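You operate a simulated robot arm through the tools that you are given. There is no shell and no other tool. Be economical: measure what you need, move in short steps, check, and stop when the job is done.

Carry out the task below with a simulated robot arm. There is one attempt and no reset: what you move stays moved.

TASK
Put the red hub ring from the packing table top in the grey parts box there and the blue hub ring in the grey tray there.
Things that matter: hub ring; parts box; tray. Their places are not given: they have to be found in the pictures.

It is judged by the outcome, as a careful person would: the job done as asked, and still so three seconds after it is handed in. It fails if anything else is knocked over, pushed out of place, dropped, spilled or broken.

THE ROBOT
A 6-joint arm with a two-finger parallel gripper, fixed in place. Base frame: the origin is at the foot of the arm, x ahead of it, y to its left, z up; the work surface is at about z = 0.82. Lengths are in m, angles in degrees, forces in N, time in s.
With the tool pointing down near the work surface it reaches from about 0.26 to 0.68 m from the base axis. Its first joint turns from -66.0 to 66.0 degrees. Payload 2.9 kg.
Tool frame: the origin (TCP) lies between the finger pads and is the grasp point; the fingertips stand 0.03 m ahead of it; z points along the fingers, y is the line along which they close. The gripper opens to 0.11 m. The fingers are 0.02 m wide and 0.01 m thick; the gripper's body (0.048 by 0.112 m) begins 0.055 m behind the TCP.
Orientation is told as [roll, pitch, yaw] about the base's x, y, z axes, in that order, counted from this pose: with the fingers straight down and closing along the base's y, the tool's x points along the base's -x, its y along +y and its z along -z.

THE INTERFACE
- The arm moves only by the tool apply_moves. Its argument "increments" is a list of rows, each an object of numbers (a shift or turn left out is 0, a gripper value left out holds the last): "wx", "wy", "wz": the turn, a rotation vector about the tool's x, y, z in degrees; "dx", "dy", "dz": the shift along the tool's x, y, z in m; "hand": the closure in counts, from 0 (fully open) to 255 (shut). In form: [{"wx": .., "wy": .., "wz": .., "dx": .., "dy": .., "dz": .., "hand": ..}, ...]. A call has 1 to 8 rows; each row is the pose to reach, as a shift and turn from the pose commanded when the call began, along the tool's axes at that moment. A row lasts 0.2 s, in which the tool goes at most 0.05 m and 8.6 degrees; a call with a longer step from one row to the next is refused whole, and so is a gripper value outside its range. A pose out of reach is approached as far as the arm can. The call stops where the force on the tool passes 40 N (or 10 N more than at its start, if that is more) or the arm is blocked; 0.2 s more then pass. The fingers move at their own pace (about 0.108 m/s each) and stop on an object; they squeeze with about 42 N. The grip force told is the motor's: it shows also when the fingers shut on nothing. Time passes only in rows, and 0.2 s behind the last, so rows that repeat a pose let the fingers close. It gives the time, the measured TCP pose, the force on the tool (base axes), the opening and the grip force at its end, in the units of the frame above (readings bear some noise).
- Cameras (640 x 400 px; columns grow to the right, rows downward): "scene" is fixed at [0.0826, 0.4403, 1.4013]; the picture's right is [-0.70, -0.71, 0.00], its down [-0.29, 0.29, -0.91] and it looks along [0.65, -0.64, -0.41] (base axes); focal length 347 px, centre (320, 200). "wrist" rides on the gripper at [-0.036, 0, -0.057] in the tool frame; the picture's right is [0.00, -1.00, 0.00], its down [0.97, 0.00, -0.24] and it looks along [0.24, 0.00, 0.97] (tool axes); focal length 218 px, centre (320, 200).
- snapshot(camera): a new picture of that camera. No time passes.
- measure_at(camera, pixels): for up to 12 pixels [column, row] of the newest picture of that camera ("zoom" is the newest enlarged one), the place [x, y, z] in the base frame of the surface seen there, good to about 0.002 m, but the place of the scene camera against the robot may be out by one fixed shift of up to 0.012 m in any direction. No time passes.
- zoom(camera, box): a new picture of the part [left, top, right, bottom] of that camera's present view, enlarged. No time passes.
- close_job(): hands the job in; it is judged then, once.

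Work in short steps. Measure before you move; look again where a grasp or a placing could have gone wrong, and mend it. You have 60 turns and 30 pictures in all, the two below and enlarged ones among them. Open the gripper and draw the arm clear of the work before you hand the job in, unless the task says otherwise; then end with one line.

The tools are called after "Request:" by a JSON object that holds its "api" and its "payload". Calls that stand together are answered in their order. apply_moves: Moves the arm, as the interface text tells. Its arguments: {"type":"object","properties":{"increments":{"type":"array"}},"required":["increments"]} The other tools are called the same way: snapshot (camera) takes a picture; measure_at (camera, pixels) gives the place of the surface under pixels of a picture; zoom (camera, box) takes an enlarged picture of a part of a camera's view; close_job () hands the job in.

At the start:

```text
clock: 0.0
eef_pos: [0.3807, -0.2661, 1.0869]
ee_rot: [0.0, 0.0, 0.0]
contact_force: [-0.1, -0.1, 0.2]
grip_width: 0.1099
gripper_force: 0.1
```

scene: 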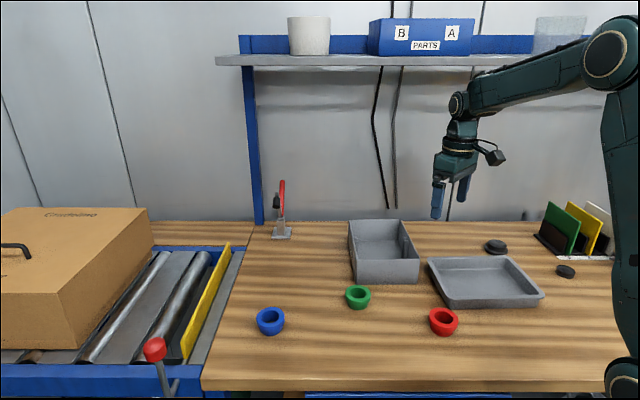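
wrist: 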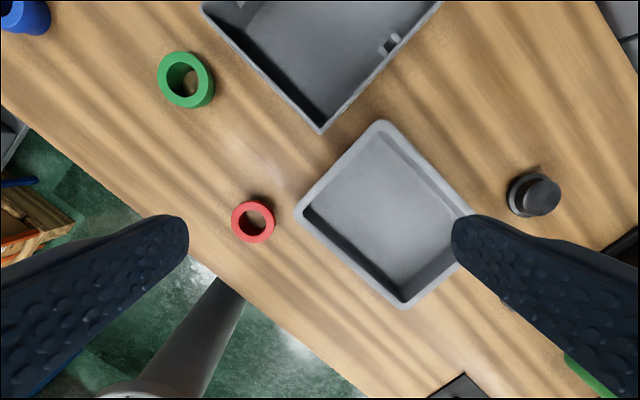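

The red ring is at wrist (253,221), the tray around (388,215) and the box at about (320,50). In the scene picture the blue ring is at (270,321). I measure all of these first.

Request:
{"api": "measure_at", "payload": {"camera": "wrist", "pixels": [[237, 222], [269, 221], [253, 205], [253, 238], [253, 221], [388, 215], [302, 213], [381, 125], [405, 303], [470, 215], [320, 130], [320, 50]]}}

Request:
{"api": "measure_at", "payload": {"camera": "scene", "pixels": [[270, 312], [259, 320], [283, 320], [270, 333], [443, 313], [432, 321], [456, 321], [358, 288], [380, 235], [350, 224], [402, 222], [418, 262]]}}

Request:
{"api": "zoom", "payload": {"camera": "scene", "box": [230, 200, 560, 400]}}

```text
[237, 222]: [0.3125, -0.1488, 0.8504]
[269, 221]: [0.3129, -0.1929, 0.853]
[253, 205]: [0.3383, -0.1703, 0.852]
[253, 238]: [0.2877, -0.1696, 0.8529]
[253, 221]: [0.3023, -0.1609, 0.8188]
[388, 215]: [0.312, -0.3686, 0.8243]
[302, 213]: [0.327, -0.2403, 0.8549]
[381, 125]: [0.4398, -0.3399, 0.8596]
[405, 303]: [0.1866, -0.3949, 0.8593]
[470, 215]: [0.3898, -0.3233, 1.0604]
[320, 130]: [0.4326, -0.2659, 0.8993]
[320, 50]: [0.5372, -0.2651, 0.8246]
```

```text
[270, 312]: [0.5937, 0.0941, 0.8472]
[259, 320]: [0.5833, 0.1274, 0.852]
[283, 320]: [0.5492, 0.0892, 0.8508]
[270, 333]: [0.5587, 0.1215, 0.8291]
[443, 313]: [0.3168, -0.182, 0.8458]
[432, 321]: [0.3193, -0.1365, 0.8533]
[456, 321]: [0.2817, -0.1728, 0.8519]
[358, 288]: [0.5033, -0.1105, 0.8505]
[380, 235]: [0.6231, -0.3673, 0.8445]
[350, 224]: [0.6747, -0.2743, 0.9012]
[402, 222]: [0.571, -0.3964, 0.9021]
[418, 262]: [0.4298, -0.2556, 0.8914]
```

```text
1.94 times, centred on (395, 300) of scene
```

zoom: 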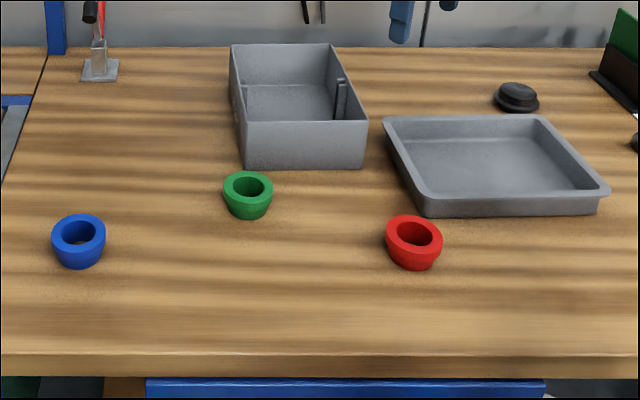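

I still need the box's rim corners and interior, and the ring profiles, so I measure them in the enlarged picture.

Request:
{"api": "measure_at", "payload": {"camera": "zoom", "pixels": [[233, 47], [331, 46], [364, 122], [247, 124], [290, 105], [340, 95], [385, 118], [538, 117], [605, 190], [428, 197], [500, 165], [300, 90]]}}

Request:
{"api": "zoom", "payload": {"camera": "wrist", "box": [160, 0, 480, 200]}}

```text
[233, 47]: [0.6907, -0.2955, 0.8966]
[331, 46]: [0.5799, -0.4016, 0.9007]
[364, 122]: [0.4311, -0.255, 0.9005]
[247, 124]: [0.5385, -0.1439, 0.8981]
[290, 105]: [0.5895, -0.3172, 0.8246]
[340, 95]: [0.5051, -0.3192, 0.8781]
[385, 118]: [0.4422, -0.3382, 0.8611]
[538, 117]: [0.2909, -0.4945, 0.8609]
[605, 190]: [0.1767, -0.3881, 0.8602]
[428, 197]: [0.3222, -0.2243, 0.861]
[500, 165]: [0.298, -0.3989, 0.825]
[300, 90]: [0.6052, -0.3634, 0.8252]
```

```text
2.00 times, centred on (320, 100) of wrist
```

zoom: 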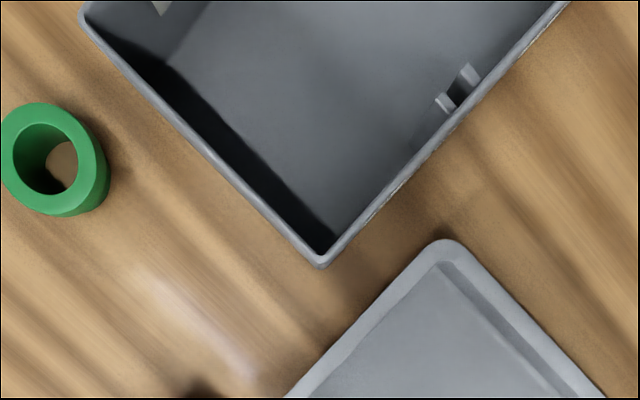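

The box rim is about 0.155 by 0.21 m with z ≈ 0.90, turned 45°, and it has tabs at mid-length. I turn the tool 45° to line up with it and go above the red ring, part-closing the gripper.

Request:
{"api": "apply_moves", "payload": {"increments": [{"wz": 7.5, "dx": 0.0113, "dy": 0.0158, "dz": 0.0167, "hand": 60}, {"wz": 15, "dx": 0.0226, "dy": 0.0317, "dz": 0.0333}, {"wz": 22.5, "dx": 0.0339, "dy": 0.0475, "dz": 0.05}, {"wz": 30, "dx": 0.0451, "dy": 0.0633, "dz": 0.0667}, {"wz": 37.5, "dx": 0.0564, "dy": 0.0792, "dz": 0.0833}, {"wz": 45, "dx": 0.0677, "dy": 0.095, "dz": 0.1}, {"wz": 45, "dx": 0.0677, "dy": 0.095, "dz": 0.1}]}}

Request:
{"api": "snapshot", "payload": {"camera": "wrist"}}

```text
clock: 1.6
eef_pos: [0.3128, -0.1703, 0.9864]
ee_rot: [0.0, 0.0, -45.1]
contact_force: [0.3, 0.1, -0.1]
grip_width: 0.084
gripper_force: 0.1
```

```text
25 pictures are left
```

wrist: 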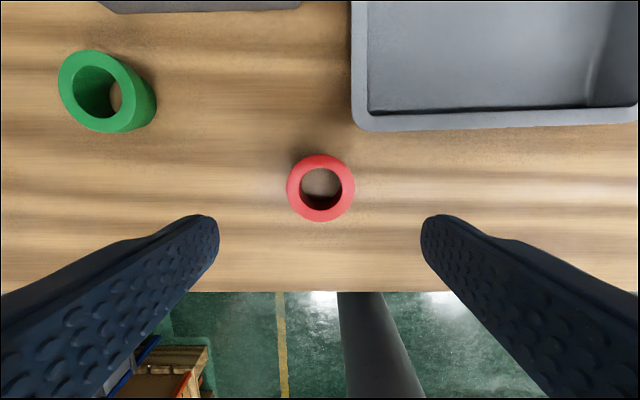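

The red ring is now at (321,188). I measure its rim to fix the centre.

Request:
{"api": "measure_at", "payload": {"camera": "wrist", "pixels": [[293, 187], [349, 187], [321, 161], [321, 214], [290, 187], [352, 187]]}}

```text
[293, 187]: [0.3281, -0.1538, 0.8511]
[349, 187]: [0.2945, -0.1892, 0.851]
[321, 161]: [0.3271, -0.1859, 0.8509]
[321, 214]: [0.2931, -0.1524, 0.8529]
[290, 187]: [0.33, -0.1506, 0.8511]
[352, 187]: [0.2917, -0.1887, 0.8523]
```

The centre is about (0.311,-0.170), directly under the tool. I go straight down and close.

Request:
{"api": "apply_moves", "payload": {"increments": [{"dz": 0.04, "dx": 0.001}, {"dz": 0.08, "dx": 0.001}, {"dz": 0.11, "dx": 0.001}, {"dz": 0.1315, "dx": 0.001}, {"dz": 0.1315, "dx": 0.001, "hand": 255}, {"dz": 0.1315, "dx": 0.001}, {"dz": 0.1315, "dx": 0.001}]}}

```text
clock: 3.2
eef_pos: [0.3135, -0.1719, 0.8548]
ee_rot: [0.0, 0.1, -45.0]
contact_force: [0.4, -0.4, -0.1]
grip_width: 0.0603
gripper_force: 41.8
```

It's gripped at a width of 0.060. I lift and check.

Request:
{"api": "apply_moves", "payload": {"increments": [{"dz": -0.02}, {"dz": -0.05}, {"dz": -0.09}, {"dz": -0.13}, {"dz": -0.15}]}}

Request:
{"api": "snapshot", "payload": {"camera": "wrist"}}

Request:
{"api": "snapshot", "payload": {"camera": "scene"}}

```text
clock: 4.4
eef_pos: [0.3109, -0.169, 1.0069]
ee_rot: [0.0, 0.0, -45.0]
contact_force: [0.4, 0.2, -0.4]
grip_width: 0.0603
gripper_force: 42.2
```

```text
24 pictures are left
```

wrist: 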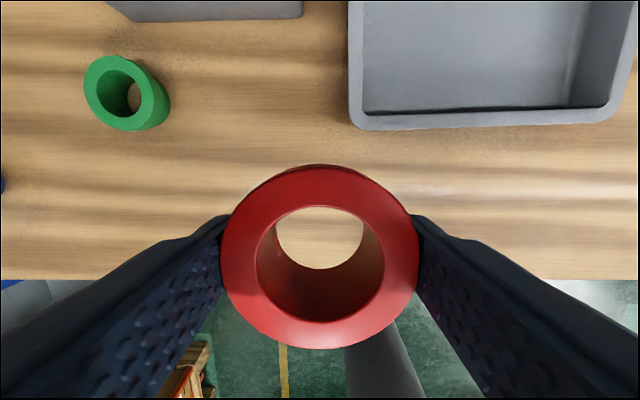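

```text
23 pictures are left
```

scene: 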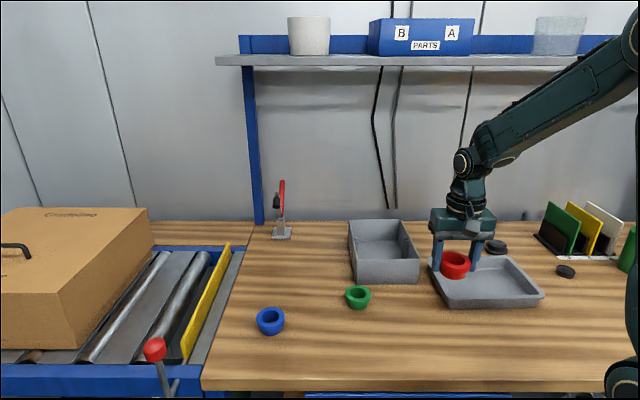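

The ring is held level. I carry it at this height to above the near half of the box, about (0.529,-0.256), then check.

Request:
{"api": "apply_moves", "payload": {"increments": [{"dx": -0.036, "dy": 0.0152}, {"dx": -0.072, "dy": 0.0305}, {"dx": -0.108, "dy": 0.0457}, {"dx": -0.144, "dy": 0.061}, {"dx": -0.18, "dy": 0.0762}, {"dx": -0.215, "dy": 0.0915}, {"dx": -0.215, "dy": 0.0915}]}}

Request:
{"api": "snapshot", "payload": {"camera": "wrist"}}

```text
clock: 6.0
eef_pos: [0.5285, -0.2551, 1.0029]
ee_rot: [0.0, 0.0, -45.1]
contact_force: [-0.2, -0.3, -0.2]
grip_width: 0.0604
gripper_force: 41.4
```

```text
22 pictures are left
```

wrist: 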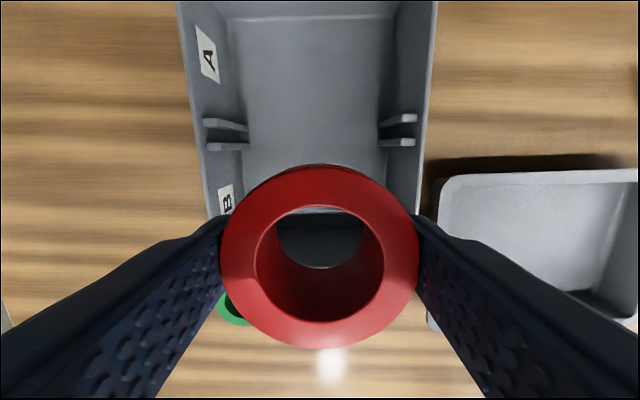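

The box has labels A and B and slot tabs at mid-length, and the ring is over the B half. I check the centring against the walls.

Request:
{"api": "measure_at", "payload": {"camera": "wrist", "pixels": [[209, 190], [421, 190], [230, 145], [400, 142], [270, 150], [428, 120], [202, 120], [320, 222]]}}

Request:
{"api": "snapshot", "payload": {"camera": "scene"}}

```text
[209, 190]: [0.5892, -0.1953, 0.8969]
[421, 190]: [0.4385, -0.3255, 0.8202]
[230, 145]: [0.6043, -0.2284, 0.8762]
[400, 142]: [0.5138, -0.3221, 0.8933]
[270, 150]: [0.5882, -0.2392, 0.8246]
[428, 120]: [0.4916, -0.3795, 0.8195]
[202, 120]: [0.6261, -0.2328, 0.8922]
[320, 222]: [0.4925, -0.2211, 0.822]
```

```text
21 pictures are left
```

scene: 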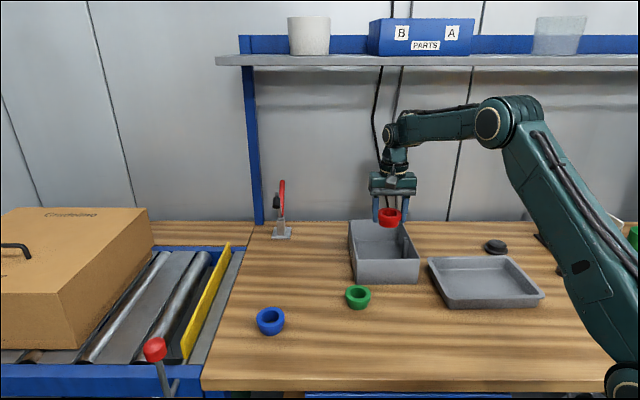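

The tool sits 5 mm off the box's mid-line, so I correct by +0.005 along tool y and go down to TCP z ≈ 0.862.

Request:
{"api": "apply_moves", "payload": {"increments": [{"dy": 0.005, "dz": 0.03}, {"dy": 0.005, "dz": 0.06}, {"dy": 0.005, "dz": 0.09}, {"dy": 0.005, "dz": 0.115}, {"dy": 0.005, "dz": 0.13}, {"dy": 0.005, "dz": 0.141}, {"dy": 0.005, "dz": 0.141}]}}

```text
clock: 7.6
eef_pos: [0.5332, -0.2534, 0.8654]
ee_rot: [0.0, -0.1, -45.0]
contact_force: [0.4, 0.5, 0.8]
grip_width: 0.0605
gripper_force: 41.8
```

Going a few mm lower, then releasing to an opening of about 0.084.

Request:
{"api": "apply_moves", "payload": {"increments": [{"dz": 0.002}, {"dz": 0.004}, {"dz": 0.004}, {"dz": 0.004, "hand": 60}, {"dz": 0.004}, {"dz": 0.004}]}}

```text
clock: 9.0
eef_pos: [0.5319, -0.252, 0.8602]
ee_rot: [0.0, 0.1, -45.0]
contact_force: [0.1, -0.3, -0.5]
grip_width: 0.0839
gripper_force: 0.1
```

Released, so I rise straight up and look.

Request:
{"api": "apply_moves", "payload": {"increments": [{"dz": -0.03}, {"dz": -0.07}, {"dz": -0.11}, {"dz": -0.15}, {"dz": -0.15}]}}

Request:
{"api": "snapshot", "payload": {"camera": "wrist"}}

```text
clock: 10.2
eef_pos: [0.5325, -0.2536, 1.0091]
ee_rot: [0.0, 0.0, -45.0]
contact_force: [-0.5, -0.8, -0.7]
grip_width: 0.084
gripper_force: 0.0
```

```text
20 pictures are left
```

wrist: 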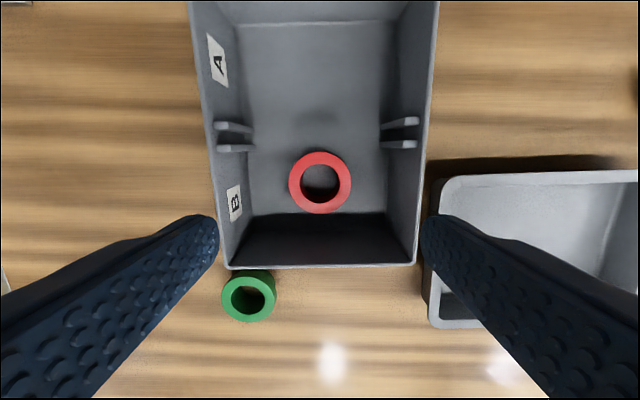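

The red ring is standing in the box. Next I move at this height to above the blue ring, near (0.575,0.09).

Request:
{"api": "apply_moves", "payload": {"increments": [{"dx": 0.0266, "dy": 0.0342}, {"dx": 0.0532, "dy": 0.0684}, {"dx": 0.0798, "dy": 0.1026}, {"dx": 0.1064, "dy": 0.1368}, {"dx": 0.133, "dy": 0.171}, {"dx": 0.1596, "dy": 0.2052}, {"dx": 0.1862, "dy": 0.2394}, {"dx": 0.213, "dy": 0.2736}]}}

Request:
{"api": "snapshot", "payload": {"camera": "wrist"}}

```text
clock: 12.0
eef_pos: [0.5731, 0.0908, 1.0103]
ee_rot: [-0.1, 0.0, -45.0]
contact_force: [0.0, 0.1, 0.0]
grip_width: 0.0841
gripper_force: 0.0
```

```text
19 pictures are left
```

wrist: 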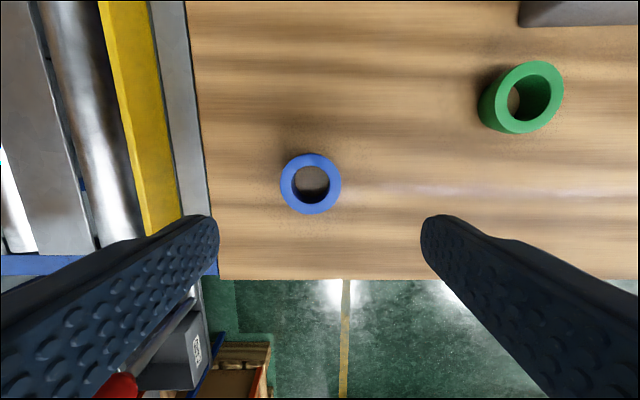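

Request:
{"api": "measure_at", "payload": {"camera": "wrist", "pixels": [[284, 183], [338, 183], [311, 157], [311, 209], [205, 200], [150, 200]]}}

```text
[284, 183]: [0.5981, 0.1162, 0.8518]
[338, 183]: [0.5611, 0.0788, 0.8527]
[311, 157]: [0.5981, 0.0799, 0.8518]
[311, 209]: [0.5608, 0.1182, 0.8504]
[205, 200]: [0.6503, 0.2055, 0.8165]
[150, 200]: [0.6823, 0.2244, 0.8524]
```

The blue ring's centre is (0.5795,0.0983). I shift 0.010 along tool y, go down and close.

Request:
{"api": "apply_moves", "payload": {"increments": [{"dx": 0.0008, "dy": 0.0098, "dz": 0.03}, {"dx": 0.0008, "dy": 0.0098, "dz": 0.07}, {"dx": 0.0008, "dy": 0.0098, "dz": 0.11}, {"dx": 0.0008, "dy": 0.0098, "dz": 0.14}, {"dx": 0.0008, "dy": 0.0098, "dz": 0.1555}, {"dx": 0.0008, "dy": 0.0098, "dz": 0.1555, "hand": 255}, {"dx": 0.0008, "dy": 0.0098, "dz": 0.1555}, {"dx": 0.0008, "dy": 0.0098, "dz": 0.1555}]}}

```text
clock: 13.8
eef_pos: [0.5806, 0.0974, 0.8561]
ee_rot: [0.0, 0.0, -45.0]
contact_force: [0.7, 0.0, 0.0]
grip_width: 0.06
gripper_force: 42.2
```

Request:
{"api": "apply_moves", "payload": {"increments": [{"dz": -0.02}, {"dz": -0.05}, {"dz": -0.09}, {"dz": -0.13}, {"dz": -0.15}]}}

Request:
{"api": "snapshot", "payload": {"camera": "wrist"}}

```text
clock: 15.0
eef_pos: [0.5799, 0.0978, 1.0026]
ee_rot: [0.0, 0.0, -45.0]
contact_force: [0.3, -0.7, 0.3]
grip_width: 0.0598
gripper_force: 42.4
```

```text
18 pictures are left
```

wrist: 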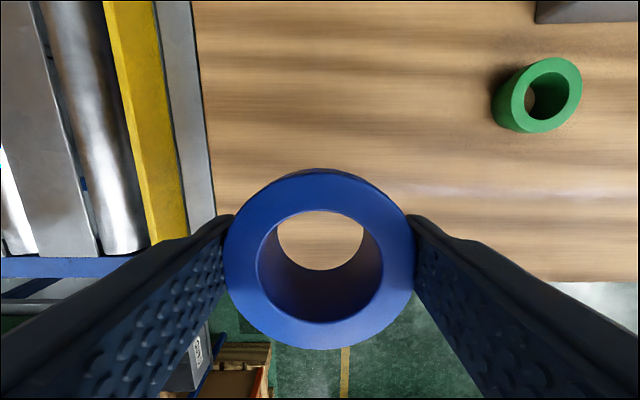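

Held well. The tray's centre is at about (0.311,-0.368), and I carry the ring there in two calls at this height.

Request:
{"api": "apply_moves", "payload": {"increments": [{"dx": -0.0115, "dy": -0.0427}, {"dx": -0.023, "dy": -0.0854}, {"dx": -0.0345, "dy": -0.1281}, {"dx": -0.046, "dy": -0.1709}, {"dx": -0.0575, "dy": -0.2136}, {"dx": -0.069, "dy": -0.2563}]}}

Request:
{"api": "apply_moves", "payload": {"increments": [{"dx": -0.0115, "dy": -0.0427}, {"dx": -0.023, "dy": -0.0854}, {"dx": -0.0345, "dy": -0.1281}, {"dx": -0.046, "dy": -0.1709}, {"dx": -0.0575, "dy": -0.2136}, {"dx": -0.069, "dy": -0.2563}, {"dx": -0.069, "dy": -0.2563}]}}

Request:
{"api": "snapshot", "payload": {"camera": "wrist"}}

```text
clock: 16.4
eef_pos: [0.4493, -0.1301, 1.0049]
ee_rot: [-0.1, 0.0, -44.9]
contact_force: [0.4, -0.8, 0.0]
grip_width: 0.0596
gripper_force: 41.4
```

```text
clock: 18.0
eef_pos: [0.3163, -0.3618, 1.0028]
ee_rot: [0.1, 0.0, -45.1]
contact_force: [-0.3, 0.0, 1.0]
grip_width: 0.0598
gripper_force: 42.0
```

```text
17 pictures are left
```

wrist: 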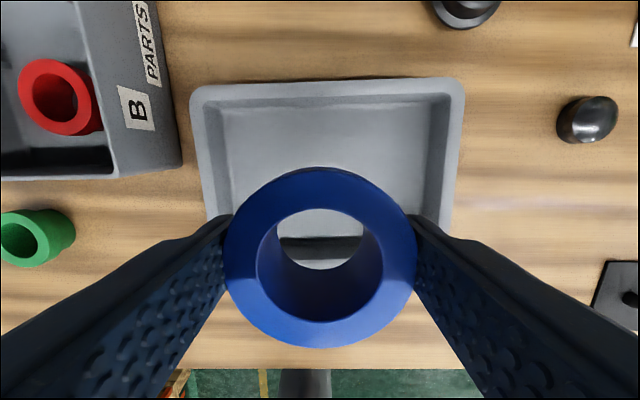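

I check the tray's walls around the TCP point.

Request:
{"api": "measure_at", "payload": {"camera": "wrist", "pixels": [[205, 150], [456, 150], [320, 84], [320, 238], [320, 266], [225, 160], [435, 160], [320, 150]]}}

```text
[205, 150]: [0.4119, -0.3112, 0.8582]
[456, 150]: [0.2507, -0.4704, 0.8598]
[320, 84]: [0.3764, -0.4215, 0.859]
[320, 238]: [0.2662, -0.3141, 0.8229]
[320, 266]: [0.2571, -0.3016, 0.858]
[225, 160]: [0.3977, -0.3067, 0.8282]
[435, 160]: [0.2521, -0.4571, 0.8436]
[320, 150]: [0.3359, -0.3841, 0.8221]
```

The depth is right and the tray's lateral centre is about 8 mm to −y of the tool. I correct that and go down to z ≈ 0.862.

Request:
{"api": "apply_moves", "payload": {"increments": [{"dy": -0.008, "dz": 0.03}, {"dy": -0.008, "dz": 0.06}, {"dy": -0.008, "dz": 0.09}, {"dy": -0.008, "dz": 0.115}, {"dy": -0.008, "dz": 0.13}, {"dy": -0.008, "dz": 0.14}, {"dy": -0.008, "dz": 0.14}]}}

```text
clock: 19.6
eef_pos: [0.3116, -0.3691, 0.8639]
ee_rot: [0.0, 0.0, -45.1]
contact_force: [1.0, 0.0, -0.8]
grip_width: 0.0596
gripper_force: 42.1
```

Request:
{"api": "apply_moves", "payload": {"increments": [{"dz": 0.002}, {"dz": 0.002}, {"dz": 0.002, "hand": 60}, {"dz": 0.002}, {"dz": 0.002}]}}

Request:
{"api": "apply_moves", "payload": {"increments": [{"dz": -0.03}, {"dz": -0.07}, {"dz": -0.11}, {"dz": -0.15}, {"dz": -0.19}, {"dz": -0.22}, {"dz": -0.22}]}}

Request:
{"api": "snapshot", "payload": {"camera": "wrist"}}

Request:
{"api": "snapshot", "payload": {"camera": "scene"}}

```text
clock: 20.8
eef_pos: [0.3113, -0.3683, 0.8624]
ee_rot: [0.0, 0.0, -45.0]
contact_force: [0.1, -0.4, -0.5]
grip_width: 0.0844
gripper_force: 0.1
```

```text
clock: 22.4
eef_pos: [0.3123, -0.3681, 1.081]
ee_rot: [0.0, -0.1, -45.1]
contact_force: [0.0, 0.3, -0.1]
grip_width: 0.0841
gripper_force: 0.0
```

```text
16 pictures are left
```

wrist: 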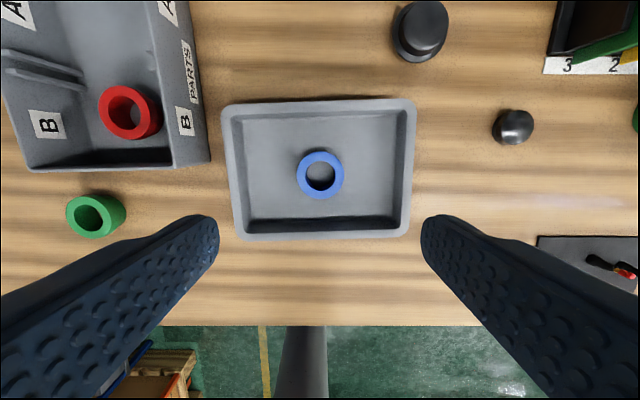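

```text
15 pictures are left
```

scene: 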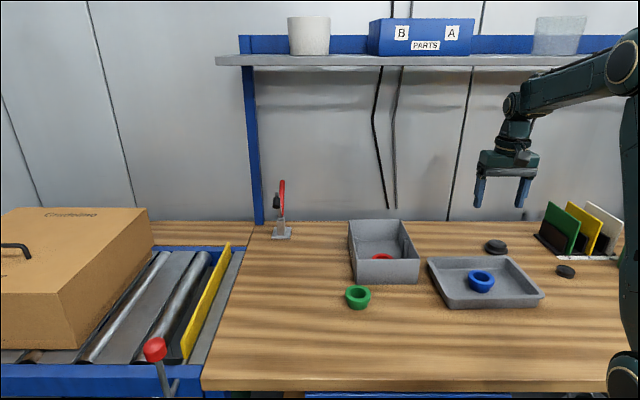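

Red is in the box, blue is in the tray, and nothing else has moved. I open the gripper fully and rise a little further before handing in.

Request:
{"api": "apply_moves", "payload": {"increments": [{"dz": -0.03, "hand": 0}, {"dz": -0.05}, {"dz": -0.05}]}}

Request:
{"api": "close_job", "payload": {}}

```text
clock: 23.2
eef_pos: [0.313, -0.3677, 1.1312]
ee_rot: [0.0, 0.0, -45.1]
contact_force: [0.1, 1.3, -0.1]
grip_width: 0.1099
gripper_force: 0.0
```

```text
The job is handed in.
```

The job is handed in: the red hub ring is in the grey parts box and the blue hub ring is in the grey tray, with nothing else disturbed and the arm drawn clear with its gripper open.
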